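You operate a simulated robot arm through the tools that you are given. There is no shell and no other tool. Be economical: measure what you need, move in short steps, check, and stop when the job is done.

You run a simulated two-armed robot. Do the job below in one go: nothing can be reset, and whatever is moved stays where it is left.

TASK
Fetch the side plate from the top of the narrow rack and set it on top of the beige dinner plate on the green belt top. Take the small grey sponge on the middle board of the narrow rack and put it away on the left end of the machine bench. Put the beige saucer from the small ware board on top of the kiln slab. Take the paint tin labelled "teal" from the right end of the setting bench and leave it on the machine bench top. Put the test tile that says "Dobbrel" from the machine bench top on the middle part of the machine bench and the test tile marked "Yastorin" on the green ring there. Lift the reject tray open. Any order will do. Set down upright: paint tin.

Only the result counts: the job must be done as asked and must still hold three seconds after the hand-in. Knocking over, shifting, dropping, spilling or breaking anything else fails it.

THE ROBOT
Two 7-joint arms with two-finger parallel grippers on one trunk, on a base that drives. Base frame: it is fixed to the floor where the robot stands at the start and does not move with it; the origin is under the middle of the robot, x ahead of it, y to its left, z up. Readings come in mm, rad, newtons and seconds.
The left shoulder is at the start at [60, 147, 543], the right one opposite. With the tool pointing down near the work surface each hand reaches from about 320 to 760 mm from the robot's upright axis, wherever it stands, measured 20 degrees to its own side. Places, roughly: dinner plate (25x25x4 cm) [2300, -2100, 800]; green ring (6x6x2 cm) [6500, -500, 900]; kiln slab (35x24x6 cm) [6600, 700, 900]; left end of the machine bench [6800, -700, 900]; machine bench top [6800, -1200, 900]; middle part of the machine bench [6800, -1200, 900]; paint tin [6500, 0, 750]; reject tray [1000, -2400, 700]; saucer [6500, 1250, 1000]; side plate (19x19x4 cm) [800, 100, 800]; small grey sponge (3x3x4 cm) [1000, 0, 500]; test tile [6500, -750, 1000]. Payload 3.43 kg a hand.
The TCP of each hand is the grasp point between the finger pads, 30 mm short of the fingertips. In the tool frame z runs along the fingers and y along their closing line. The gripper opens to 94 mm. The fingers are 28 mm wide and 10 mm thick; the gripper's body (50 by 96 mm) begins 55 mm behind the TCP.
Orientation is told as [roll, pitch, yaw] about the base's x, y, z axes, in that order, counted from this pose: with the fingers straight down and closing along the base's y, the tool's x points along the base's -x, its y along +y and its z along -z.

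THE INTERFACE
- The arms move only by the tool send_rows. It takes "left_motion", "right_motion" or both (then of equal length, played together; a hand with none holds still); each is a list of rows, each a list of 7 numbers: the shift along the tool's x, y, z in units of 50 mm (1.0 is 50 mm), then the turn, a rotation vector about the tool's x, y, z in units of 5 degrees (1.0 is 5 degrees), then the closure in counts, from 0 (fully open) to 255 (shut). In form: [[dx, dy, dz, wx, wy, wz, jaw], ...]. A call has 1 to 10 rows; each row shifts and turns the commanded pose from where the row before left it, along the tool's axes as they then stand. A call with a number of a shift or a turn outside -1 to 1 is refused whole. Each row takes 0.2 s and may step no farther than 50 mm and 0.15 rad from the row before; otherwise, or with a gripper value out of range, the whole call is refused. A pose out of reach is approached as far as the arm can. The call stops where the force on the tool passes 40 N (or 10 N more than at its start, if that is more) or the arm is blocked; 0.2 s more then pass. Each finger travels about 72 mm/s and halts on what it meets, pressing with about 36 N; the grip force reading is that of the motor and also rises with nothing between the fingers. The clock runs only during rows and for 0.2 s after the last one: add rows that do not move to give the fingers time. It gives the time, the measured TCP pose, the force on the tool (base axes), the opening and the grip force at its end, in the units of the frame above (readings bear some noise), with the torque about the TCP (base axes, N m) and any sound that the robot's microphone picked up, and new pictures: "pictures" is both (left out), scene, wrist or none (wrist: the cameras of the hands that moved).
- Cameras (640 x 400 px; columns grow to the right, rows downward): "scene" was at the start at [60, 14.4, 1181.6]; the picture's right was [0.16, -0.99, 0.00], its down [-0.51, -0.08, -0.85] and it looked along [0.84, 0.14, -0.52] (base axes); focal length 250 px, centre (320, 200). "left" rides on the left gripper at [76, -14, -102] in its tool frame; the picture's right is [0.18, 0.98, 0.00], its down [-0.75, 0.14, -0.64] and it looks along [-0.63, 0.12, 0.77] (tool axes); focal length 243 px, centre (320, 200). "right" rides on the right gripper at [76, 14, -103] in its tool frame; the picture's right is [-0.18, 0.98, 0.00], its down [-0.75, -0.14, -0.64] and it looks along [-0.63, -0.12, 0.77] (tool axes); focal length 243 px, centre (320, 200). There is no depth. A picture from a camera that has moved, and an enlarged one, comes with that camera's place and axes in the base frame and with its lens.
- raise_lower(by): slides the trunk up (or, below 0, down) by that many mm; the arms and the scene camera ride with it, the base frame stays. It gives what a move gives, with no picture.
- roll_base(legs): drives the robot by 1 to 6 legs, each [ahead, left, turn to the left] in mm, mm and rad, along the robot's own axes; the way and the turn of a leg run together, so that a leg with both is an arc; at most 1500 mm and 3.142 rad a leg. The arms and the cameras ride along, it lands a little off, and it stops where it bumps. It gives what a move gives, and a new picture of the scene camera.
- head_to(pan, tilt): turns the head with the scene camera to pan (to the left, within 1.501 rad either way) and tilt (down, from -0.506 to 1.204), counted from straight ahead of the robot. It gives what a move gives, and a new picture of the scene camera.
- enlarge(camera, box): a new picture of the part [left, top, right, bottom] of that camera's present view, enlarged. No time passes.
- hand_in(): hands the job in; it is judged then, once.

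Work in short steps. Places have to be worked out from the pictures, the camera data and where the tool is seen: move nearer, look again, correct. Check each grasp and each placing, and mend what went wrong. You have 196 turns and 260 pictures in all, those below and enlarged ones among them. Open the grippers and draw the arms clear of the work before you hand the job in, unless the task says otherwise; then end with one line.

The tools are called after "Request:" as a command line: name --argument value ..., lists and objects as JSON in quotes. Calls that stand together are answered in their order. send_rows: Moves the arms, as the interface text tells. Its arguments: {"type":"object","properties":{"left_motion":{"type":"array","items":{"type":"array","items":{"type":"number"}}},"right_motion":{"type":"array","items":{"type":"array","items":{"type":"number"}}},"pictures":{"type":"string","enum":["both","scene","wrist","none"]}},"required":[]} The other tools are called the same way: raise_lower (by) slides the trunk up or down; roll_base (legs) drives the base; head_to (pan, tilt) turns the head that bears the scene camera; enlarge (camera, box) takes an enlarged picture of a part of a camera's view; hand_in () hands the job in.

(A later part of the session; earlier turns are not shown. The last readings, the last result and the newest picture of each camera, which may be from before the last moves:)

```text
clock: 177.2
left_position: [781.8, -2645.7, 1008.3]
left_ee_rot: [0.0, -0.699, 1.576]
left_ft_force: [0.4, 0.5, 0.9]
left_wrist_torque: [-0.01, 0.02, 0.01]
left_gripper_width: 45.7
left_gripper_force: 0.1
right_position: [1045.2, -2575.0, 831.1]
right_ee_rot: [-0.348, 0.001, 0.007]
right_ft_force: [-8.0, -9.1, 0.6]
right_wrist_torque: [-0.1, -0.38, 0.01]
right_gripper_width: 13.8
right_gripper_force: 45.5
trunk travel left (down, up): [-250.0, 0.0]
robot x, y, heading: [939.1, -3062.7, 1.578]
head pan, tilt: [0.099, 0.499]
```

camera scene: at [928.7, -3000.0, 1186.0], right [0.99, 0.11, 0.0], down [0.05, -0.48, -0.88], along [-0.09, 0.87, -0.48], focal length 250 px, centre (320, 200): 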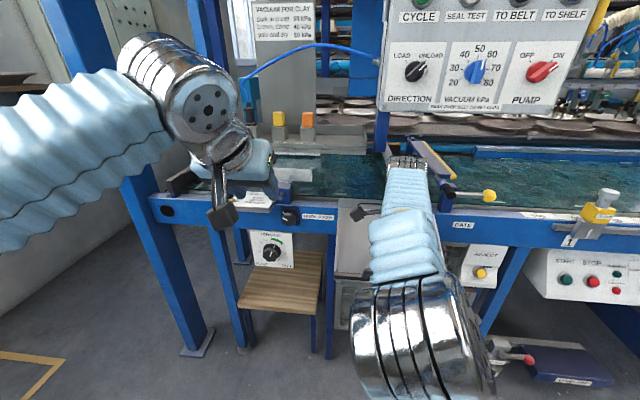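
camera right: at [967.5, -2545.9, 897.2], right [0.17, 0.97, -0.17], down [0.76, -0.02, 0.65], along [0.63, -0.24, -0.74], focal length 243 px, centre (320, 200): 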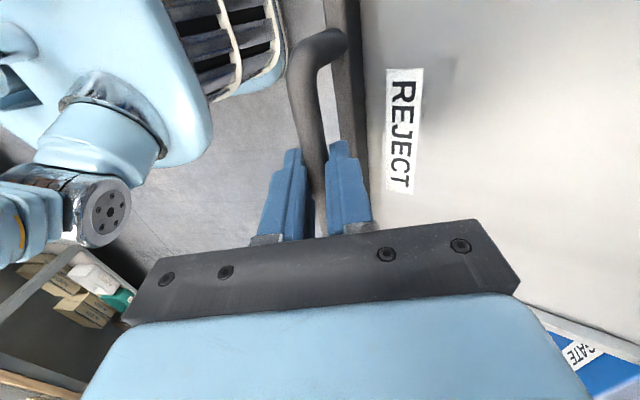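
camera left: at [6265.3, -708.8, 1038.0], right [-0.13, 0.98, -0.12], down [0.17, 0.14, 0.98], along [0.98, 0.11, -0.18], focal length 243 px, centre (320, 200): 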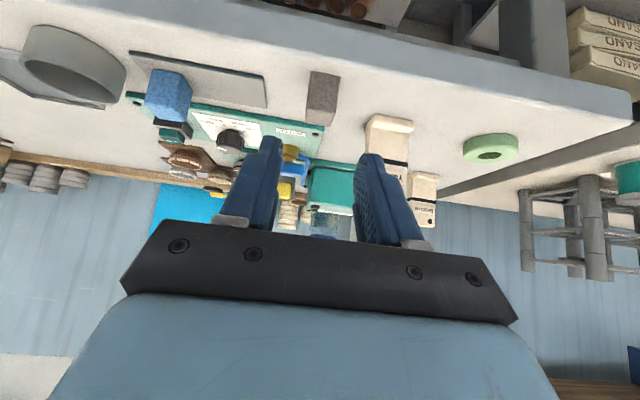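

Smooth. Continue 15° more.

Request:
send_rows --right_motion '[[0.01, -0.053, -0.335, 1, 0, 0, 255], [0, -0.053, -0.335, 1, 0, 0, 255], [0, -0.053, -0.335, 1, 0, 0, 255]]'

```text
clock: 177.6
left_position: [783.6, -2643.5, 1008.0]
left_ee_rot: [0.0, -0.696, 1.577]
left_ft_force: [-0.1, 0.7, 0.5]
left_wrist_torque: [-0.03, -0.01, -0.02]
left_gripper_width: 46.1
left_gripper_force: 0.0
right_position: [1044.6, -2573.7, 830.0]
right_ee_rot: [-0.378, 0.005, 0.006]
right_ft_force: [-2.7, 17.8, 1.9]
right_wrist_torque: [0.48, 0.36, -0.49]
right_gripper_width: 13.6
right_gripper_force: 45.2
right hand out of reach, approached as far as the arm can: row 1
trunk travel left (down, up): [-250.0, 0.0]
robot x, y, heading: [936.3, -3061.0, 1.577]
head pan, tilt: [0.099, 0.499]
stopped in row 1 (right hand): the force on the tool passed its limit at 66 N (the readings are from after the stop); the commanded pose is now the measured one
camera scene: at [930.1, -2998.8, 1185.9], right [0.99, 0.11, 0.0], down [0.05, -0.48, -0.88], along [-0.09, 0.87, -0.48], focal length 250 px, centre (320, 200)
camera right: at [968.1, -2524.5, 921.5], right [0.18, 0.91, -0.36], down [0.76, 0.11, 0.64], along [0.63, -0.39, -0.67], focal length 243 px, centre (320, 200)
```

scene: 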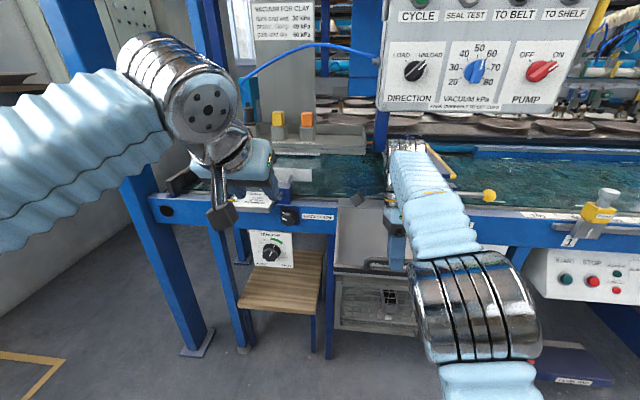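
right: 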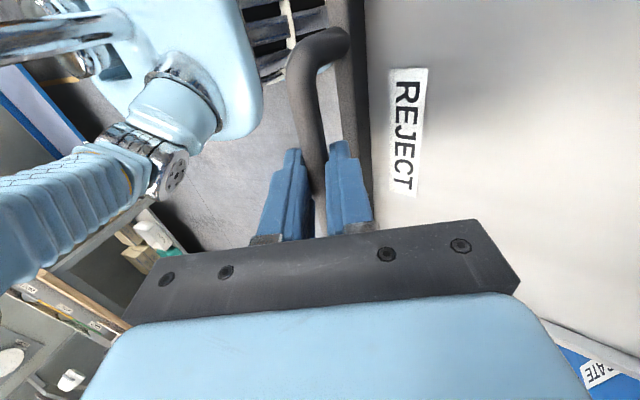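

Wrist orientation limit; I keep the orientation and let the round bar turn in the grip, moving up along the arc.

Request:
send_rows --right_motion '[[0, -0.09, -0.33, -0.2, 0, 0, 255], [0, -0.09, -0.33, 0, 0, 0, 255]]' --pictures "none"

```text
clock: 178.1
left_position: [783.6, -2643.4, 1008.8]
left_ee_rot: [0.0, -0.696, 1.575]
left_ft_force: [0.4, 0.1, -0.1]
left_wrist_torque: [0.01, -0.03, 0.0]
left_gripper_width: 46.3
left_gripper_force: 0.0
right_position: [1044.5, -2574.1, 844.9]
right_ee_rot: [-0.347, 0.005, 0.005]
right_ft_force: [-4.6, 18.0, 3.9]
right_wrist_torque: [0.42, -0.03, -0.38]
right_gripper_width: 13.6
right_gripper_force: 45.0
right hand out of reach, approached as far as the arm can: row 1, 2
trunk travel left (down, up): [-250.0, 0.0]
robot x, y, heading: [938.7, -3065.7, 1.576]
head pan, tilt: [0.099, 0.499]
stopped in row 2 (right hand): the force on the tool passed its limit at 49 N (the readings are from after the stop); the commanded pose is now the measured one
```

I rotate the hand back toward pointing forward, with the bar slipping in the firm grip, to regain reach.

Request:
send_rows --right_motion '[[0, 0, 0, -1, 0, 0, 255], [0, 0, 0, -1, 0, 0, 255], [0, 0, 0, -1, 0, 0, 255], [0, 0, 0, -1, 0, 0, 255]]' --pictures "none"

```text
clock: 179.1
left_position: [782.1, -2645.8, 1009.6]
left_ee_rot: [0.0, -0.699, 1.576]
left_ft_force: [0.3, 0.5, -0.5]
left_wrist_torque: [-0.01, -0.01, -0.02]
left_gripper_width: 46.3
left_gripper_force: 0.0
right_position: [1044.8, -2578.6, 846.5]
right_ee_rot: [-0.004, 0.006, 0.008]
right_ft_force: [-2.9, -19.8, 6.4]
right_wrist_torque: [-0.48, -0.63, -0.83]
right_gripper_width: 13.7
right_gripper_force: 45.1
trunk travel left (down, up): [-250.0, 0.0]
robot x, y, heading: [939.3, -3062.7, 1.579]
head pan, tilt: [0.099, 0.499]
```

Slipping works. Continue up the arc with the tool vertical.

Request:
send_rows --right_motion '[[0, 0.07, -0.29, -0.5, 0, 0, 255], [0, 0.09, -0.29, -0.5, 0, 0, 255], [0, 0.12, -0.29, -0.5, 0, 0, 255]]'

```text
clock: 179.6
left_position: [783.9, -2647.1, 1010.2]
left_ee_rot: [-0.001, -0.699, 1.578]
left_ft_force: [-0.6, 1.0, 0.0]
left_wrist_torque: [0.0, -0.04, 0.02]
left_gripper_width: 46.2
left_gripper_force: 0.1
right_position: [1045.3, -2576.2, 870.4]
right_ee_rot: [0.058, 0.006, 0.004]
right_ft_force: [-1.5, -18.1, 11.1]
right_wrist_torque: [-0.41, -0.46, -0.7]
right_gripper_width: 13.5
right_gripper_force: 45.3
trunk travel left (down, up): [-250.0, 0.0]
robot x, y, heading: [935.9, -3060.0, 1.58]
head pan, tilt: [0.099, 0.499]
stopped in row 2 (right hand): the force on the tool passed its limit at 41 N (the readings are from after the stop); the commanded pose is now the measured one
camera scene: at [930.1, -3003.3, 1186.2], right [0.99, 0.11, 0.0], down [0.05, -0.47, -0.88], along [-0.09, 0.87, -0.48], focal length 250 px, centre (320, 200)
camera right: at [969.0, -2568.7, 974.8], right [0.18, 0.98, 0.06], down [0.76, -0.18, 0.63], along [0.63, -0.07, -0.78], focal length 243 px, centre (320, 200)
```

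scene: 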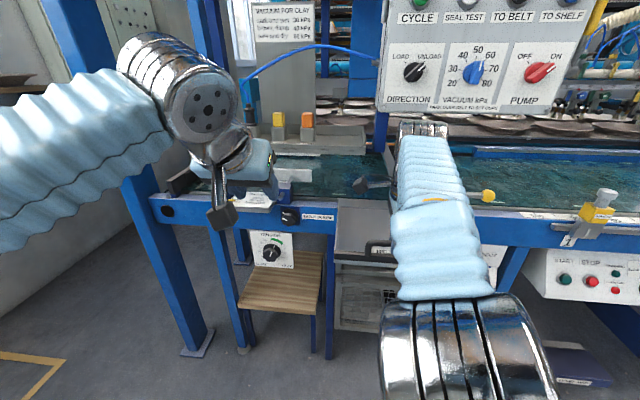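
right: 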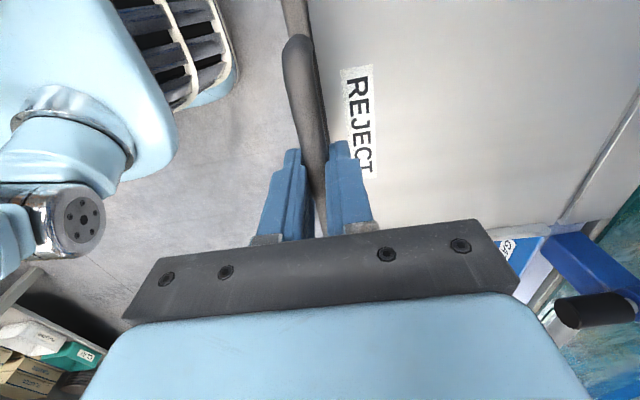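

Re-fitting the path gives a hinge farther back (≈(−2324,837), R≈254). Continue up along that arc.

Request:
send_rows --right_motion '[[0, -0.02, -0.3, 0, 0, 0, 255], [0, 0.04, -0.3, 0, 0, 0, 255], [0, 0.08, -0.3, 0, 0, 0, 255]]' --pictures "none"

```text
clock: 180.2
left_position: [783.3, -2643.6, 1008.0]
left_ee_rot: [0.0, -0.696, 1.577]
left_ft_force: [-0.2, 0.4, 0.4]
left_wrist_torque: [-0.03, -0.01, 0.01]
left_gripper_width: 46.5
left_gripper_force: 0.0
right_position: [1044.5, -2572.6, 888.7]
right_ee_rot: [0.046, 0.007, 0.002]
right_ft_force: [0.0, 7.0, -23.1]
right_wrist_torque: [0.18, 0.34, -0.46]
right_gripper_width: 13.7
right_gripper_force: 44.4
trunk travel left (down, up): [-250.0, 0.0]
robot x, y, heading: [941.0, -3060.9, 1.576]
head pan, tilt: [0.099, 0.499]
stopped in row 2 (right hand): the force on the tool passed its limit at 83 N (the readings are from after the stop); the commanded pose is now the measured one
```

Strong upward resistance (83 N): likely the end stop. I open the fingers and see whether the flap stays.

Request:
send_rows --right_motion '[[0, 0, 0, 0, 0, 0, 200], [0, 0, 0, 0, 0, 0, 120], [0, 0, 0, 0, 0, 0, 120]]'

```text
clock: 181.0
left_position: [783.0, -2644.5, 1007.9]
left_ee_rot: [0.0, -0.696, 1.575]
left_ft_force: [-0.2, -0.2, 0.2]
left_wrist_torque: [-0.03, -0.04, 0.03]
left_gripper_width: 45.9
left_gripper_force: 0.0
right_position: [1046.6, -2574.5, 890.6]
right_ee_rot: [0.053, 0.008, 0.005]
right_ft_force: [-0.6, -0.2, 0.3]
right_wrist_torque: [-0.02, 0.0, 0.01]
right_gripper_width: 49.8
right_gripper_force: 0.1
trunk travel left (down, up): [-250.0, 0.0]
robot x, y, heading: [933.7, -3063.5, 1.579]
head pan, tilt: [0.099, 0.499]
camera scene: at [930.3, -3000.6, 1186.0], right [0.99, 0.11, 0.0], down [0.05, -0.48, -0.88], along [-0.09, 0.87, -0.48], focal length 250 px, centre (320, 200)
camera right: at [969.7, -2566.7, 995.9], right [0.18, 0.98, 0.05], down [0.76, -0.17, 0.63], along [0.63, -0.08, -0.78], focal length 243 px, centre (320, 200)
```

scene: 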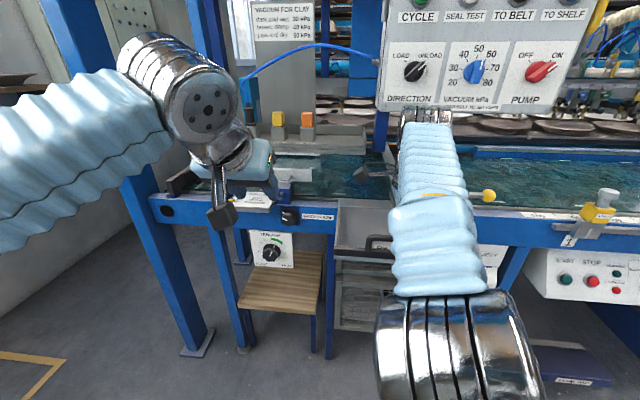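
right: 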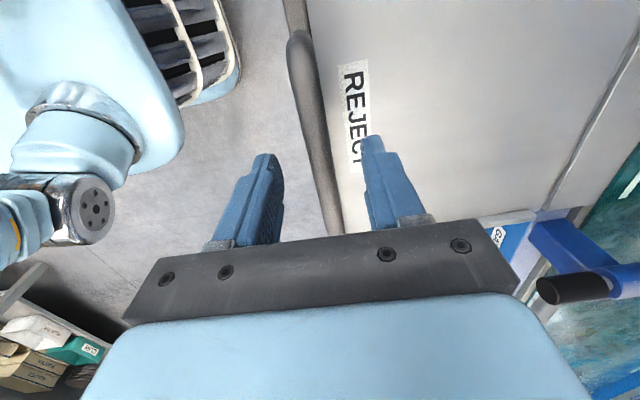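

The flap appears to hold. I lift the hand clear and check it over a second.

Request:
send_rows --right_motion '[[0, 0, -0.6, 0, 0, 0, 120], [0, -0.5, -0.6, -0.5, 0, 0, 120], [0, -0.9, 0, -0.5, 0, 0, 120], [0, -0.9, 0, -0.5, 0, 0, 120], [0, -0.5, 0, -0.5, 0, 0, 120]]'

Request:
enlarge --camera "scene" --box '[300, 150, 500, 310]'

```text
clock: 182.2
left_position: [783.4, -2643.4, 1008.9]
left_ee_rot: [0.001, -0.699, 1.576]
left_ft_force: [1.0, -0.1, 0.4]
left_wrist_torque: [0.02, -0.01, -0.01]
left_gripper_width: 46.0
left_gripper_force: 0.0
right_position: [1058.9, -2709.7, 932.6]
right_ee_rot: [0.209, 0.029, -0.026]
right_ft_force: [-0.4, -1.0, 0.9]
right_wrist_torque: [0.02, -0.03, 0.03]
right_gripper_width: 49.7
right_gripper_force: 0.0
trunk travel left (down, up): [-250.0, 0.0]
robot x, y, heading: [935.8, -3059.1, 1.581]
head pan, tilt: [0.099, 0.499]
camera scene: at [930.6, -3000.4, 1186.0], right [0.99, 0.11, 0.0], down [0.05, -0.48, -0.88], along [-0.09, 0.87, -0.48], focal length 250 px, centre (320, 200)
camera right: at [985.3, -2716.5, 1038.0], right [0.21, 0.96, 0.2], down [0.76, -0.29, 0.58], along [0.61, 0.03, -0.79], focal length 243 px, centre (320, 200)
```

scene: 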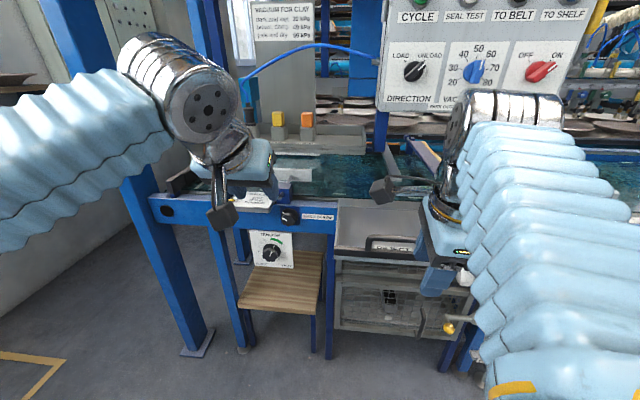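
right: 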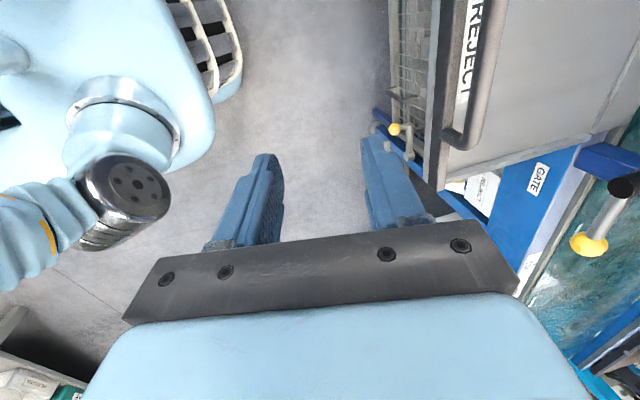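

```text
2.50 times, centred on (400, 230) of scene
camera zoom: at [930.6, -3000.4, 1186.0], right [0.99, 0.11, 0.0], down [0.05, -0.48, -0.88], along [-0.09, 0.87, -0.48], focal length 626 px, centre (120, 125)
```

zoom: 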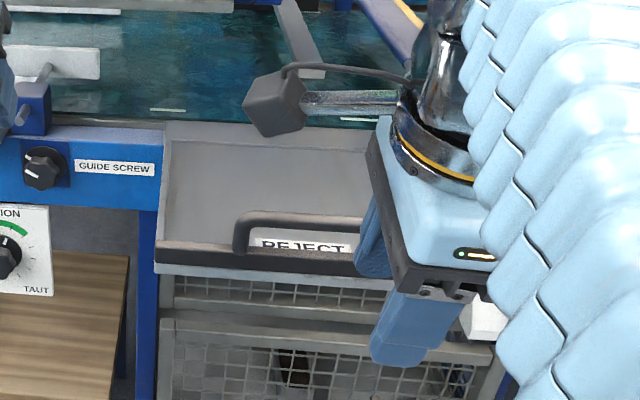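

The flap holds, roughly horizontal. I verify it's at its stop by nudging from below: back up and re-tilt the hand to point forward.

Request:
roll_base --legs '[[-180, 0, 0]]'

Request:
send_rows --right_motion '[[0, 0, 0.8, -1, 0, 0, 255], [0, 0, 0.8, -1, 0, 0, 255], [0, 0, 0.8, -1, 0, 0, 255], [0, 0, 0.5, -1, 0, 0, 255], [0, 0, 0.5, -1, 0, 0, 255], [0, 0, 0.5, -1, 0, 0, 255], [0, 0, 0, -1, 0, 0, 255], [0, 0, 0, -1, 0, 0, 255], [0, 0, 0, -1, 0, 0, 255], [0, 0, 0, -1, 0, 0, 255]]' --pictures "scene"

```text
clock: 183.8
left_position: [784.1, -2825.6, 1009.8]
left_ee_rot: [0.0, -0.698, 1.577]
left_ft_force: [0.4, 0.4, -0.3]
left_wrist_torque: [-0.04, -0.02, -0.02]
left_gripper_width: 46.3
left_gripper_force: 0.1
right_position: [1056.0, -2892.3, 932.8]
right_ee_rot: [0.213, 0.028, -0.012]
right_ft_force: [0.0, 0.4, -0.2]
right_wrist_torque: [-0.03, 0.0, -0.03]
right_gripper_width: 49.6
right_gripper_force: 0.0
trunk travel left (down, up): [-250.0, 0.0]
robot x, y, heading: [936.2, -3243.8, 1.576]
head pan, tilt: [0.099, 0.499]
camera scene: at [931.5, -3181.5, 1186.0], right [0.99, 0.11, 0.0], down [0.05, -0.48, -0.88], along [-0.09, 0.87, -0.48], focal length 250 px, centre (320, 200)
```

scene: 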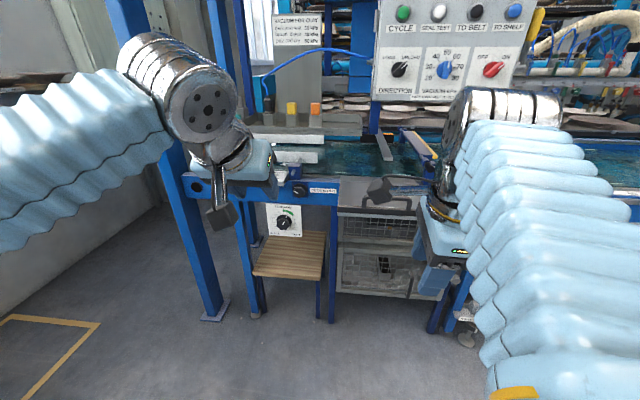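

```text
clock: 185.9
left_position: [784.1, -2826.0, 1007.9]
left_ee_rot: [0.0, -0.698, 1.578]
left_ft_force: [-0.4, 0.7, 0.1]
left_wrist_torque: [0.03, 0.0, -0.01]
left_gripper_width: 46.0
left_gripper_force: 0.1
right_position: [1051.6, -2813.2, 756.7]
right_ee_rot: [1.086, 0.028, -0.015]
right_ft_force: [0.1, 0.7, 0.1]
right_wrist_torque: [-0.01, -0.01, 0.0]
right_gripper_width: 0.0
right_gripper_force: 33.4
right hand out of reach, approached as far as the arm can: row 10
trunk travel left (down, up): [-250.0, 0.0]
robot x, y, heading: [939.7, -3242.3, 1.576]
head pan, tilt: [0.099, 0.499]
camera scene: at [931.5, -3181.7, 1186.0], right [0.99, 0.11, 0.0], down [0.05, -0.48, -0.88], along [-0.09, 0.87, -0.48], focal length 250 px, centre (320, 200)
```

scene: 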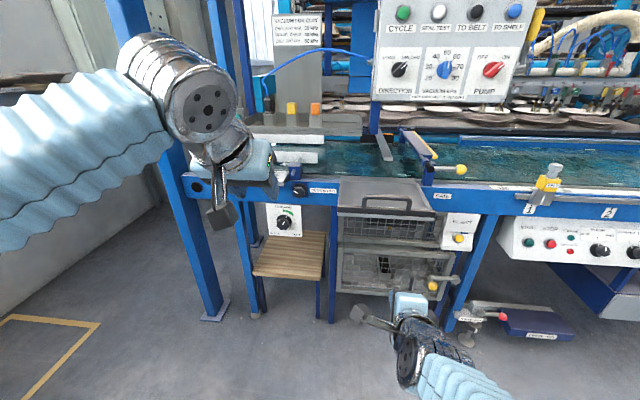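

Request:
enlarge --camera "scene" --box '[310, 150, 480, 300]'

```text
2.67 times, centred on (395, 225) of scene
camera zoom: at [931.5, -3181.7, 1186.0], right [0.99, 0.11, 0.0], down [0.05, -0.48, -0.88], along [-0.09, 0.87, -0.48], focal length 668 px, centre (120, 133)
```

zoom: 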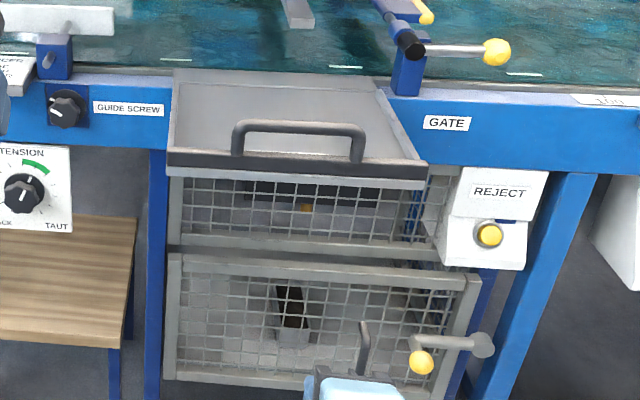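

The flap stands about horizontal. I bring the closed fingertips under its front lip.

Request:
send_rows --right_motion '[[0, 0.41, 0.776, 0, 0, 0, 255], [0, 0.41, 0.776, 0, 0, 0, 255], [0, 0.41, 0.776, 0, 0, 0, 255], [0, 0.41, 0.776, 0, 0, 0, 255], [0, 0.41, 0.776, 0, 0, 0, 255], [0, 0.36, 0.68, 0, 0, 0, 255]]' --pictures "scene"

Request:
send_rows --right_motion '[[0, 0.18, -0.093, 0, 0, 0, 255], [0, 0.18, -0.093, 0, 0, 0, 255], [0, 0.18, -0.093, 0, 0, 0, 255], [0, 0.18, -0.093, 0, 0, 0, 255]]' --pictures "none"

```text
clock: 187.3
left_position: [783.7, -2825.3, 1008.6]
left_ee_rot: [0.001, -0.699, 1.577]
left_ft_force: [-0.5, -0.2, 0.7]
left_wrist_torque: [0.02, 0.0, -0.02]
left_gripper_width: 46.3
left_gripper_force: 0.0
right_position: [1053.4, -2556.4, 755.6]
right_ee_rot: [1.085, 0.03, -0.016]
right_ft_force: [0.0, 0.3, -0.4]
right_wrist_torque: [-0.02, 0.0, -0.01]
right_gripper_width: 0.1
right_gripper_force: 32.2
trunk travel left (down, up): [-250.0, 0.0]
robot x, y, heading: [937.5, -3242.8, 1.578]
head pan, tilt: [0.099, 0.499]
camera scene: at [931.6, -3181.8, 1186.0], right [0.99, 0.11, 0.0], down [0.05, -0.48, -0.88], along [-0.09, 0.87, -0.48], focal length 250 px, centre (320, 200)
```

scene: 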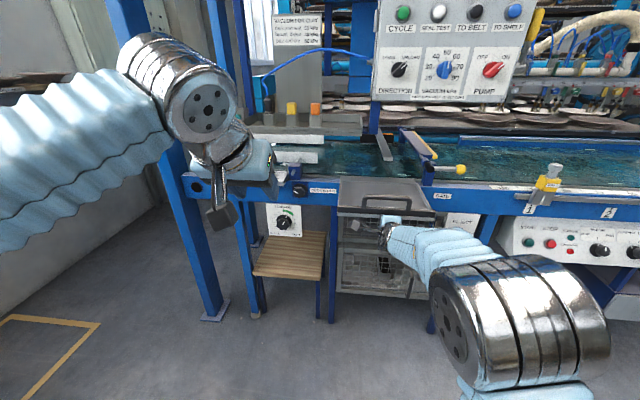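

```text
clock: 188.3
left_position: [783.6, -2826.7, 1008.9]
left_ee_rot: [-0.002, -0.699, 1.576]
left_ft_force: [-0.1, -0.3, 0.3]
left_wrist_torque: [-0.02, -0.01, 0.04]
left_gripper_width: 46.4
left_gripper_force: 0.1
right_position: [1054.0, -2559.8, 779.9]
right_ee_rot: [1.059, 0.024, -0.012]
right_ft_force: [0.9, -8.7, -9.8]
right_wrist_torque: [0.38, -0.12, 0.12]
right_gripper_width: 0.4
right_gripper_force: 32.8
trunk travel left (down, up): [-250.0, 0.0]
robot x, y, heading: [940.0, -3242.1, 1.575]
head pan, tilt: [0.099, 0.499]
stopped in row 4 (right hand): the force on the tool passed its limit at 49 N (the readings are from after the stop); the commanded pose is now the measured one
```

It resists 49 N, so it's at its stop. Withdraw downward and back, and verify.

Request:
send_rows --right_motion '[[0, -0.4, 0.2, 0, 0, 0, 255], [0, -0.41, -0.776, 0, 0, 0, 120], [0, -0.41, -0.776, 0, 0, 0, 120], [0, -0.41, -0.776, 0, 0, 0, 120], [0, -0.41, -0.776, 0, 0, 0, 120], [0, -0.2, -0.4, 0, 0, 0, 120]]' --pictures "none"

Request:
enlarge --camera "scene" --box '[310, 150, 480, 300]'

```text
clock: 189.7
left_position: [784.5, -2825.7, 1008.9]
left_ee_rot: [-0.001, -0.698, 1.576]
left_ft_force: [0.4, -0.5, 0.1]
left_wrist_torque: [0.0, -0.01, 0.0]
left_gripper_width: 45.9
left_gripper_force: 0.0
right_position: [1051.4, -2758.6, 764.5]
right_ee_rot: [1.067, 0.024, -0.011]
right_ft_force: [0.2, 0.3, -0.1]
right_wrist_torque: [0.03, 0.0, 0.0]
right_gripper_width: 49.8
right_gripper_force: 0.0
trunk travel left (down, up): [-250.0, 0.0]
robot x, y, heading: [938.8, -3241.2, 1.586]
head pan, tilt: [0.099, 0.499]
```

```text
2.67 times, centred on (395, 225) of scene
camera zoom: at [931.5, -3181.6, 1186.0], right [0.99, 0.11, 0.0], down [0.05, -0.48, -0.88], along [-0.09, 0.87, -0.48], focal length 668 px, centre (120, 133)
```

zoom: 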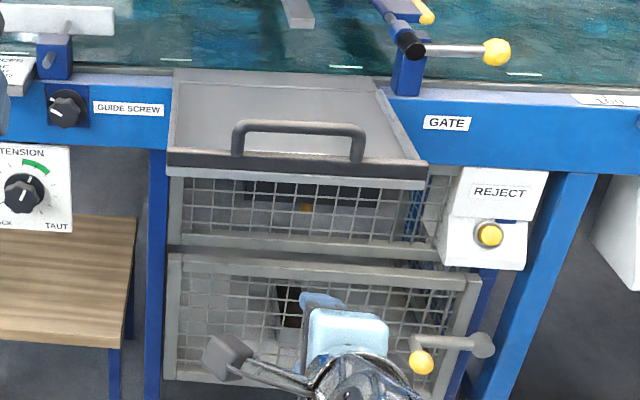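

Reject tray done. Now drive back to the benches.

Request:
roll_base --legs '[[0, 0, -1.575], [1500, 0, 0], [1500, 150, 0], [1200, 800, 0], [350, 1350, 0]]'

Request:
head_to --pan 0.0 --tilt 0.45

```text
refused: leg 3 is longer than a leg can be; nothing moved
```

```text
clock: 190.3
left_position: [784.9, -2826.8, 1009.4]
left_ee_rot: [0.0, -0.697, 1.576]
left_ft_force: [-0.6, 1.1, 0.5]
left_wrist_torque: [-0.02, -0.01, -0.01]
left_gripper_width: 46.0
left_gripper_force: 0.1
right_position: [1052.0, -2757.5, 763.5]
right_ee_rot: [1.066, 0.024, -0.012]
right_ft_force: [1.4, 0.2, 0.0]
right_wrist_torque: [0.01, 0.01, 0.01]
right_gripper_width: 49.6
right_gripper_force: 0.2
trunk travel left (down, up): [-250.0, 0.0]
robot x, y, heading: [939.7, -3240.3, 1.582]
head pan, tilt: [0.0, 0.45]
camera scene: at [940.5, -3180.3, 1190.4], right [1.0, 0.01, 0.0], down [0.0, -0.44, -0.9], along [-0.01, 0.9, -0.44], focal length 250 px, centre (320, 200)
```

scene: 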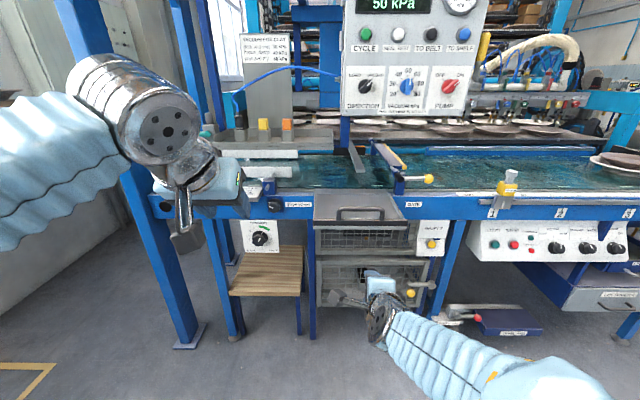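

A leg was too long; I split it.

Request:
roll_base --legs '[[0, 0, -1.58], [1490, 0, 0], [1480, 150, 0], [1200, 800, 0], [400, 1350, 0]]'

Request:
head_to --pan 0.1 --tilt 0.45

```text
clock: 221.9
left_position: [5836.3, -707.2, 1008.6]
left_ee_rot: [0.0, -0.698, 0.042]
left_ft_force: [0.5, -0.1, 1.0]
left_wrist_torque: [-0.01, 0.0, -0.02]
left_gripper_width: 46.2
left_gripper_force: 0.1
right_position: [5914.2, -973.8, 764.1]
right_ee_rot: [1.062, 0.024, -1.544]
right_ft_force: [-0.3, -0.7, -0.2]
right_wrist_torque: [0.02, -0.01, 0.03]
right_gripper_width: 49.7
right_gripper_force: 0.1
trunk travel left (down, up): [-250.0, 0.0]
robot x, y, heading: [5425.0, -879.4, 0.042]
head pan, tilt: [0.0, 0.45]
camera scene: at [5490.1, -875.7, 1190.4], right [0.04, -1.0, 0.0], down [-0.43, -0.02, -0.9], along [0.9, 0.04, -0.44], focal length 250 px, centre (320, 200)
```

scene: 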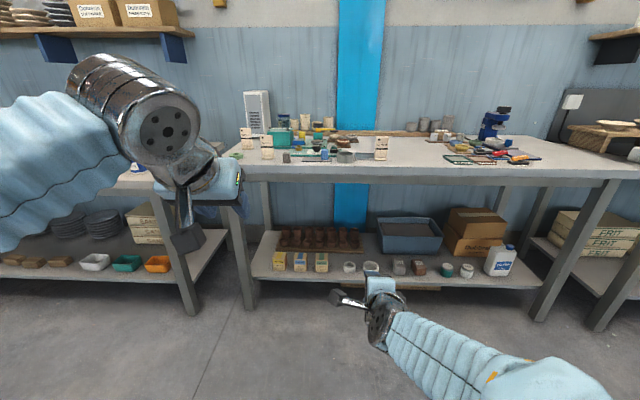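

```text
clock: 222.6
left_position: [5836.6, -707.3, 1009.1]
left_ee_rot: [0.0, -0.699, 0.041]
left_ft_force: [0.1, 0.4, 0.0]
left_wrist_torque: [0.0, 0.04, -0.02]
left_gripper_width: 46.3
left_gripper_force: 0.1
right_position: [5913.6, -971.8, 763.7]
right_ee_rot: [1.065, 0.026, -1.544]
right_ft_force: [-0.1, -0.6, -0.2]
right_wrist_torque: [0.0, 0.0, -0.03]
right_gripper_width: 50.2
right_gripper_force: 0.1
trunk travel left (down, up): [-250.0, 0.0]
robot x, y, heading: [5426.3, -877.3, 0.045]
head pan, tilt: [0.099, 0.45]
camera scene: at [5489.3, -866.6, 1190.4], right [0.14, -0.99, 0.0], down [-0.43, -0.06, -0.9], along [0.89, 0.13, -0.44], focal length 250 px, centre (320, 200)
```

scene: 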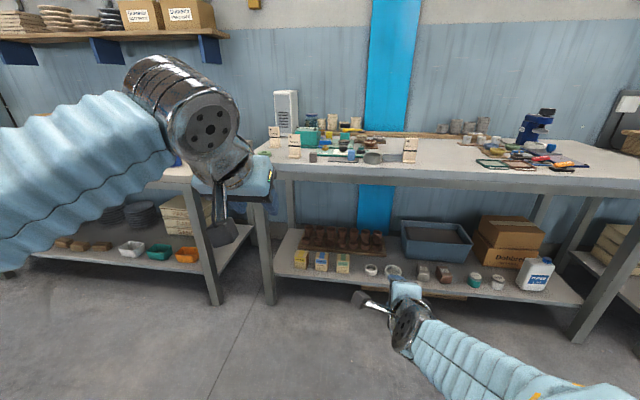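

I retract and raise the right hand, then drive in for the Yastorin tile with the left.

Request:
send_rows --right_motion '[[0, 0.54, -0.75, 0, 0, 0, 120], [0, 0.54, -0.75, 0, 0, 0, 120], [0, 0.54, -0.75, 0, 0, 0, 120], [0, 0.54, -0.75, 0, 0, 0, 120], [0, 0.54, -0.75, 0, 0, 0, 120], [0, 0.54, -0.75, 0, 0, 0, 120]]' --pictures "none"

Request:
roll_base --legs '[[480, 115, -0.043]]'

Request:
enlarge --camera "left" --box '[0, 0, 640, 400]'

```text
clock: 224.0
left_position: [5836.9, -707.7, 1008.3]
left_ee_rot: [-0.002, -0.698, 0.041]
left_ft_force: [-1.1, -0.1, 0.0]
left_wrist_torque: [-0.02, -0.03, 0.01]
left_gripper_width: 46.2
left_gripper_force: 0.1
right_position: [5799.8, -977.9, 1011.8]
right_ee_rot: [1.064, 0.021, -1.545]
right_ft_force: [0.7, -0.7, -0.5]
right_wrist_torque: [0.01, 0.01, -0.02]
right_gripper_width: 49.7
right_gripper_force: 0.0
trunk travel left (down, up): [-250.0, 0.0]
robot x, y, heading: [5428.0, -882.7, 0.041]
head pan, tilt: [0.099, 0.45]
```

```text
clock: 226.9
left_position: [6312.4, -598.9, 1007.9]
left_ee_rot: [-0.001, -0.7, 0.003]
left_ft_force: [-0.2, 0.7, -0.4]
left_wrist_torque: [0.0, 0.02, -0.02]
left_gripper_width: 46.4
left_gripper_force: 0.1
right_position: [6262.2, -868.2, 1011.0]
right_ee_rot: [1.065, 0.023, -1.584]
right_ft_force: [-0.9, 0.5, -0.6]
right_wrist_torque: [-0.01, -0.03, 0.0]
right_gripper_width: 49.8
right_gripper_force: 0.1
trunk travel left (down, up): [-250.0, 0.0]
robot x, y, heading: [5895.3, -753.0, 0.0]
head pan, tilt: [0.099, 0.45]
camera scene: at [5958.0, -743.9, 1190.4], right [0.1, -0.99, 0.0], down [-0.43, -0.05, -0.9], along [0.9, 0.09, -0.44], focal length 250 px, centre (320, 200)
```

scene: 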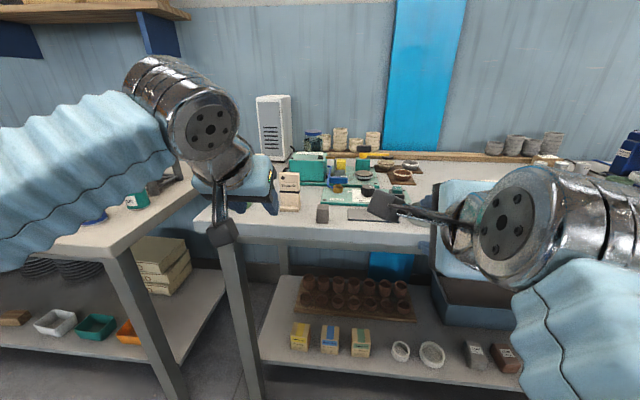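

```text
1.00 times, centred on (320, 200) of left (not enlarged: the box is as wide or as high as the picture)
camera zoom: at [6186.9, -612.3, 1038.3], right [-0.14, 0.98, -0.12], down [0.16, 0.14, 0.98], along [0.98, 0.12, -0.18], focal length 243 px, centre (320, 200)
```

zoom: 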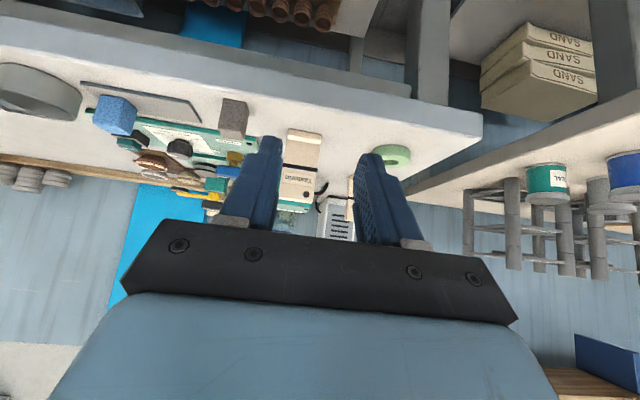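

Yastorin at ≈(6522…6530,−608). I open to ~75 mm and move to a pre-grasp along the tool axis.

Request:
send_rows --left_motion '[[-0.61, -0.045, 0.455, 0, 0, 0, 52], [-0.61, -0.045, 0.455, 0, 0, 0, 52], [-0.61, -0.045, 0.455, 0, 0, 0, 52], [-0.61, -0.045, 0.455, 0, 0, 0, 52]]'

```text
clock: 227.9
left_position: [6463.6, -604.5, 1017.5]
left_ee_rot: [0.0, -0.699, 0.003]
left_ft_force: [0.1, 0.4, 0.1]
left_wrist_torque: [-0.01, 0.0, -0.04]
left_gripper_width: 74.7
left_gripper_force: 0.1
right_position: [6263.1, -867.4, 1012.6]
right_ee_rot: [1.064, 0.026, -1.582]
right_ft_force: [-1.0, -0.2, -0.3]
right_wrist_torque: [0.0, 0.03, -0.02]
right_gripper_width: 49.6
right_gripper_force: 0.0
trunk travel left (down, up): [-250.0, 0.0]
robot x, y, heading: [5897.3, -760.6, 0.002]
head pan, tilt: [0.099, 0.45]
camera scene: at [5957.9, -743.8, 1190.4], right [0.1, -0.99, 0.0], down [-0.43, -0.05, -0.9], along [0.9, 0.09, -0.44], focal length 250 px, centre (320, 200)
camera left: at [6339.8, -619.3, 1046.5], right [-0.14, 0.98, -0.12], down [0.16, 0.14, 0.98], along [0.98, 0.12, -0.18], focal length 243 px, centre (320, 200)
```

scene: 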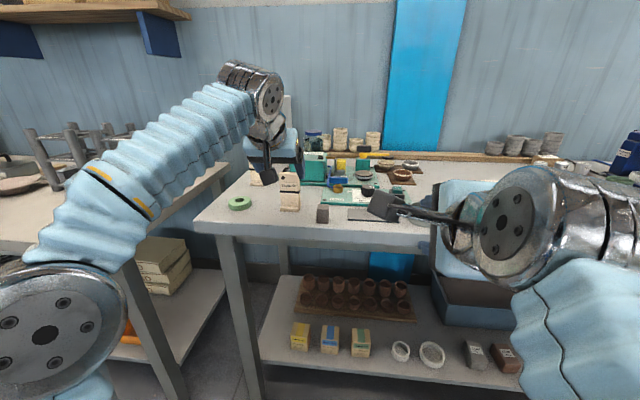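
left: 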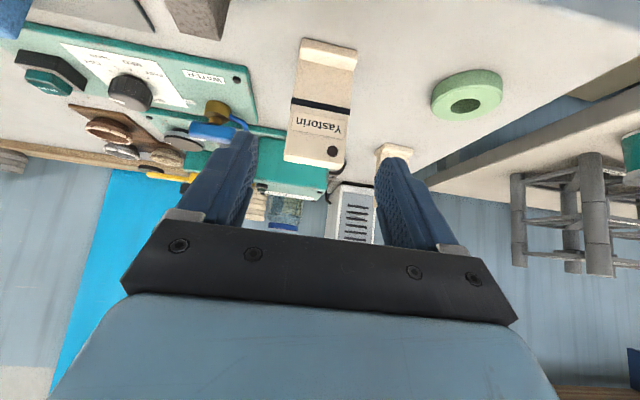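

Tile centred at y≈−604, x≈6532. Advance 103 mm along the tool axis around it.

Request:
send_rows --left_motion '[[-0.017, 0, 0.685, 0, 0, 0, 52], [-0.017, 0, 0.685, 0, 0, 0, 52], [-0.017, 0, 0.685, 0, 0, 0, 52]]'

```text
clock: 228.7
left_position: [6532.3, -606.4, 940.1]
left_ee_rot: [0.0, -0.697, 0.003]
left_ft_force: [-0.4, 0.1, -1.0]
left_wrist_torque: [0.0, -0.01, -0.01]
left_gripper_width: 74.8
left_gripper_force: 0.2
right_position: [6262.8, -869.5, 1011.8]
right_ee_rot: [1.066, 0.024, -1.583]
right_ft_force: [-0.6, -0.2, -0.1]
right_wrist_torque: [0.01, 0.02, -0.03]
right_gripper_width: 49.9
right_gripper_force: 0.0
trunk travel left (down, up): [-250.0, 0.0]
robot x, y, heading: [5892.2, -750.5, 0.004]
head pan, tilt: [0.099, 0.45]
camera scene: at [5958.0, -744.0, 1190.5], right [0.1, -0.99, 0.0], down [-0.43, -0.05, -0.9], along [0.9, 0.09, -0.44], focal length 250 px, centre (320, 200)
camera left: at [6406.7, -620.0, 969.9], right [-0.14, 0.98, -0.12], down [0.16, 0.14, 0.98], along [0.98, 0.12, -0.18], focal length 243 px, centre (320, 200)
```

scene: 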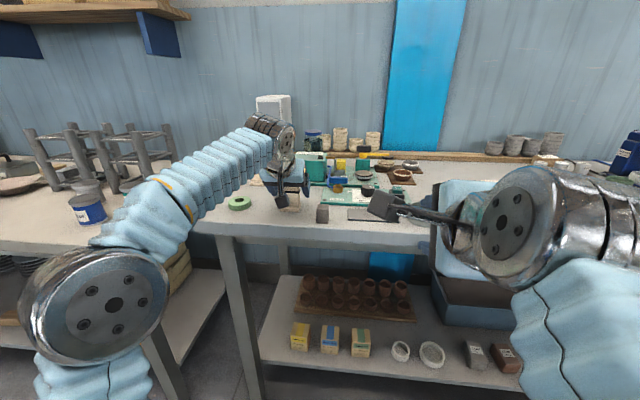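
left: 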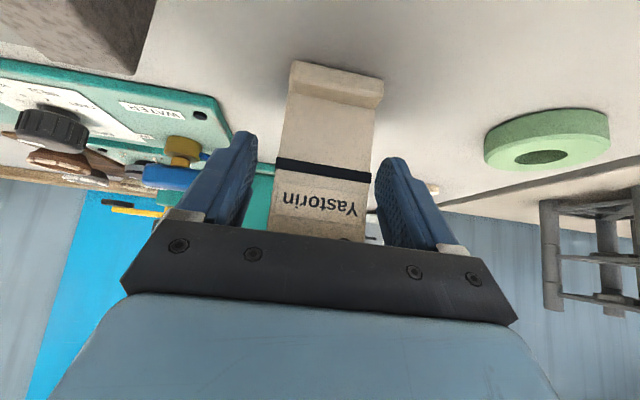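

Tile is between the fingers; close.

Request:
send_rows --left_motion '[[0, 0, 0, 0, 0, 0, 110], [0, 0, 0, 0, 0, 0, 150], [0, 0, 0, 0, 0, 0, 255], [0, 0, 0, 0, 0, 0, 255]]' --pictures "none"

Request:
send_rows --left_motion '[[-0.39, 0, -0.46, 0, 0, 0, 255], [-0.39, 0, -0.46, 0, 0, 0, 255]]'

```text
clock: 229.7
left_position: [6531.3, -605.1, 939.5]
left_ee_rot: [0.0, -0.698, 0.003]
left_ft_force: [0.1, 0.0, 0.4]
left_wrist_torque: [0.01, 0.05, 0.04]
left_gripper_width: 53.7
left_gripper_force: 36.3
right_position: [6263.2, -867.4, 1012.0]
right_ee_rot: [1.065, 0.025, -1.582]
right_ft_force: [0.7, -0.5, -0.4]
right_wrist_torque: [-0.03, -0.01, -0.02]
right_gripper_width: 49.7
right_gripper_force: 0.0
trunk travel left (down, up): [-250.0, 0.0]
robot x, y, heading: [5895.8, -757.5, 0.005]
head pan, tilt: [0.099, 0.45]
```

```text
clock: 230.3
left_position: [6531.1, -606.3, 1001.1]
left_ee_rot: [0.001, -0.698, 0.001]
left_ft_force: [0.2, -0.3, -0.5]
left_wrist_torque: [-0.01, 0.03, -0.02]
left_gripper_width: 53.4
left_gripper_force: 35.7
right_position: [6263.7, -866.8, 1011.5]
right_ee_rot: [1.066, 0.025, -1.583]
right_ft_force: [0.9, 0.6, -0.9]
right_wrist_torque: [-0.01, -0.04, -0.01]
right_gripper_width: 49.9
right_gripper_force: 0.0
trunk travel left (down, up): [-250.0, 0.0]
robot x, y, heading: [5890.9, -753.2, 0.002]
head pan, tilt: [0.099, 0.45]
camera scene: at [5958.2, -743.9, 1190.4], right [0.1, -0.99, 0.0], down [-0.43, -0.05, -0.9], along [0.9, 0.09, -0.44], focal length 250 px, centre (320, 200)
camera left: at [6407.2, -619.8, 1031.2], right [-0.14, 0.98, -0.12], down [0.16, 0.14, 0.98], along [0.98, 0.12, -0.18], focal length 243 px, centre (320, 200)
```

scene: 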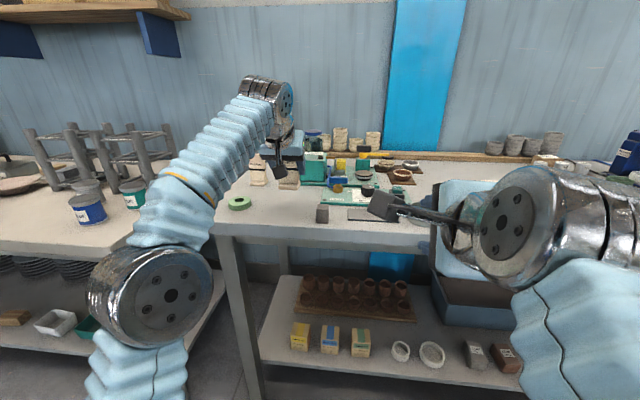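
left: 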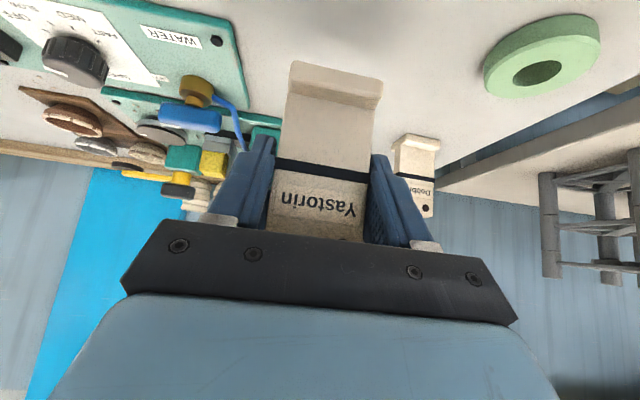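

Lifted upright. Ring centre ≈(6533,−472); I move the tile 134 mm left over it.

Request:
send_rows --left_motion '[[-0.02, 0.89, 0.017, 0, 0, 0, 255], [-0.02, 0.89, 0.017, 0, 0, 0, 255], [-0.02, 0.89, 0.017, 0, 0, 0, 255], [0.2, 0, 0.24, 0, 0, 0, 255]]'

```text
clock: 231.3
left_position: [6537.3, -472.8, 984.0]
left_ee_rot: [0.002, -0.698, 0.003]
left_ft_force: [0.3, 0.4, -1.2]
left_wrist_torque: [-0.02, -0.01, -0.01]
left_gripper_width: 53.2
left_gripper_force: 36.1
right_position: [6263.9, -867.9, 1012.9]
right_ee_rot: [1.064, 0.023, -1.583]
right_ft_force: [0.1, 0.1, -0.4]
right_wrist_torque: [0.03, -0.02, -0.01]
right_gripper_width: 49.6
right_gripper_force: 0.1
trunk travel left (down, up): [-250.0, 0.0]
robot x, y, heading: [5894.3, -750.4, 0.004]
head pan, tilt: [0.099, 0.45]
camera scene: at [5958.3, -743.7, 1190.4], right [0.1, -0.99, 0.0], down [-0.43, -0.05, -0.9], along [0.9, 0.09, -0.44], focal length 250 px, centre (320, 200)
camera left: at [6412.0, -486.9, 1013.3], right [-0.14, 0.98, -0.12], down [0.16, 0.14, 0.98], along [0.98, 0.12, -0.18], focal length 243 px, centre (320, 200)
```

scene: 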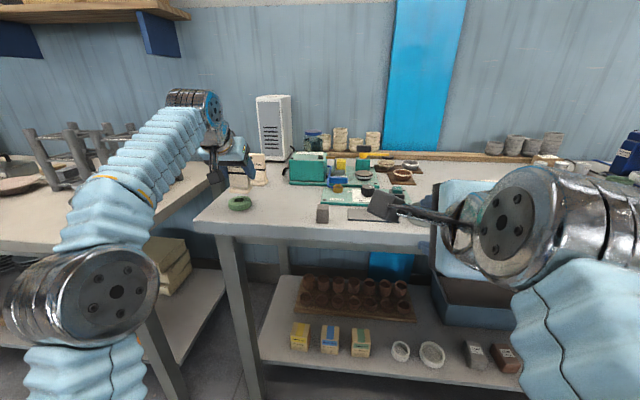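
left: 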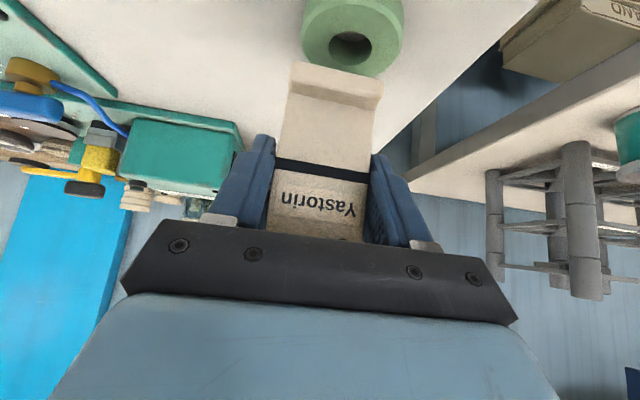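

Hole centre refined ≈(6533,−464). Correct (−5,+8) and lower 20 mm.

Request:
send_rows --left_motion '[[0.077, 0.16, -0.064, 0, 0, 0, 255], [0.13, 0, 0.153, 0, 0, 0, 255], [0.11, 0, 0.13, 0, 0, 0, 255]]' --pictures "none"

Request:
enlarge --camera "left" --box '[230, 0, 450, 200]'

Request:
enlarge --camera "scene" --box '[190, 120, 340, 230]'

```text
clock: 232.1
left_position: [6529.7, -463.6, 967.4]
left_ee_rot: [0.0, -0.699, 0.004]
left_ft_force: [0.1, -0.4, -0.8]
left_wrist_torque: [0.0, 0.02, 0.02]
left_gripper_width: 53.6
left_gripper_force: 35.9
right_position: [6262.8, -868.1, 1012.0]
right_ee_rot: [1.065, 0.025, -1.583]
right_ft_force: [-0.5, 0.1, 0.2]
right_wrist_torque: [-0.01, 0.0, -0.05]
right_gripper_width: 49.6
right_gripper_force: 0.0
trunk travel left (down, up): [-250.0, 0.0]
robot x, y, heading: [5898.3, -754.9, 0.008]
head pan, tilt: [0.099, 0.45]
```

```text
2.00 times, centred on (340, 100) of left
camera zoom: at [6405.5, -478.7, 995.9], right [-0.14, 0.98, -0.12], down [0.16, 0.14, 0.98], along [0.98, 0.12, -0.18], focal length 485 px, centre (280, 400)
```

zoom: 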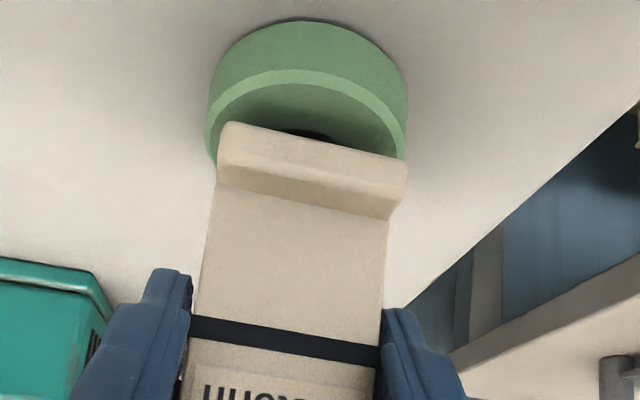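

```text
3.64 times, centred on (265, 175) of scene
camera zoom: at [5958.2, -743.8, 1190.4], right [0.1, -0.99, 0.0], down [-0.43, -0.05, -0.9], along [0.9, 0.09, -0.44], focal length 911 px, centre (520, 291)
```

zoom: 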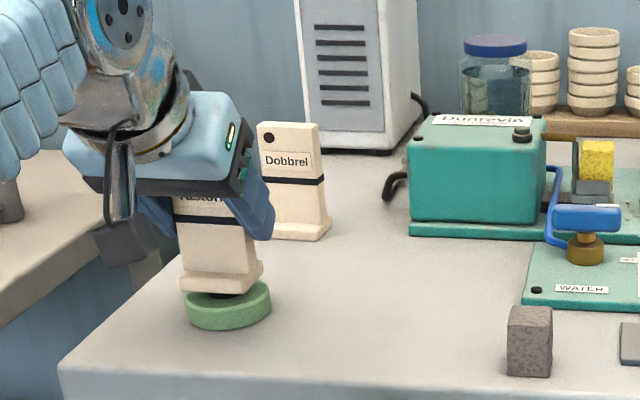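

Foot sits well over the ring; nudge (+3,−4) and lower the last ~8 mm.

Request:
send_rows --left_motion '[[-0.046, -0.08, 0.04, 0, 0, 0, 255], [0.051, 0, 0.061, 0, 0, 0, 255], [0.026, 0, 0.031, 0, 0, 0, 255]]' --pictures "none"

Request:
send_rows --left_motion '[[0.02, 0, 0.023, 0, 0, 0, 255], [0.02, 0, 0.023, 0, 0, 0, 255]]' --pictures "none"

```text
clock: 232.9
left_position: [6534.0, -469.5, 961.0]
left_ee_rot: [0.0, -0.699, 0.003]
left_ft_force: [0.4, 0.1, -1.1]
left_wrist_torque: [-0.02, 0.02, 0.0]
left_gripper_width: 53.6
left_gripper_force: 36.3
right_position: [6264.4, -867.4, 1011.9]
right_ee_rot: [1.065, 0.025, -1.583]
right_ft_force: [-0.5, 0.6, -0.4]
right_wrist_torque: [-0.02, 0.02, -0.02]
right_gripper_width: 49.5
right_gripper_force: 0.1
trunk travel left (down, up): [-250.0, 0.0]
robot x, y, heading: [5895.2, -756.2, 0.009]
head pan, tilt: [0.099, 0.45]
```

```text
clock: 233.5
left_position: [6532.9, -469.7, 957.7]
left_ee_rot: [-0.001, -0.702, 0.004]
left_ft_force: [1.6, 0.9, 5.4]
left_wrist_torque: [-0.15, -0.09, 0.04]
left_gripper_width: 53.4
left_gripper_force: 36.2
right_position: [6263.6, -868.2, 1011.0]
right_ee_rot: [1.065, 0.024, -1.584]
right_ft_force: [0.0, 0.7, -0.1]
right_wrist_torque: [0.03, -0.01, -0.01]
right_gripper_width: 49.6
right_gripper_force: 0.1
trunk travel left (down, up): [-250.0, 0.0]
robot x, y, heading: [5889.8, -751.1, 0.001]
head pan, tilt: [0.099, 0.45]
```

Contact (5 N). Release gently and check before retreating.

Request:
send_rows --left_motion '[[0, 0, 0, 0, 0, 0, 100], [0, 0, 0, 0, 0, 0, 70], [0, 0, 0, 0, 0, 0, 70]]' --pictures "wrist"

Request:
enlarge --camera "scene" --box '[190, 120, 340, 230]'

```text
clock: 234.3
left_position: [6533.9, -470.4, 957.1]
left_ee_rot: [0.0, -0.699, 0.005]
left_ft_force: [-0.6, 0.7, 0.2]
left_wrist_torque: [0.01, -0.01, -0.02]
left_gripper_width: 68.3
left_gripper_force: 0.1
right_position: [6263.4, -867.5, 1010.8]
right_ee_rot: [1.065, 0.024, -1.583]
right_ft_force: [-0.1, -0.5, 0.0]
right_wrist_torque: [0.02, 0.02, -0.01]
right_gripper_width: 49.9
right_gripper_force: 0.1
trunk travel left (down, up): [-250.0, 0.0]
robot x, y, heading: [5895.5, -753.1, 0.005]
head pan, tilt: [0.099, 0.45]
camera left: at [6408.6, -483.0, 986.6], right [-0.14, 0.98, -0.12], down [0.16, 0.14, 0.98], along [0.98, 0.12, -0.18], focal length 243 px, centre (320, 200)
```

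left: 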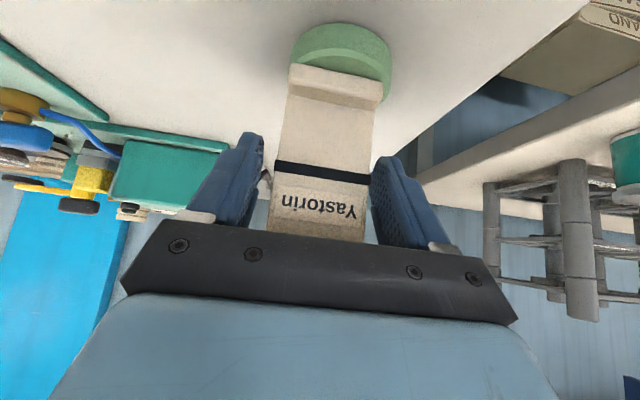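

```text
3.64 times, centred on (265, 175) of scene
camera zoom: at [5958.1, -743.9, 1190.4], right [0.1, -0.99, 0.0], down [-0.43, -0.05, -0.9], along [0.9, 0.09, -0.44], focal length 911 px, centre (520, 291)
```

zoom: 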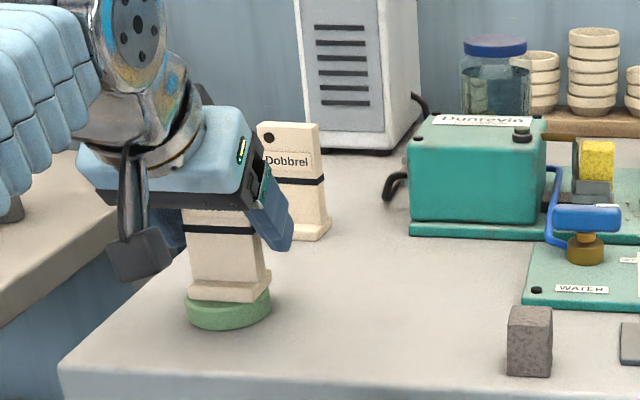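

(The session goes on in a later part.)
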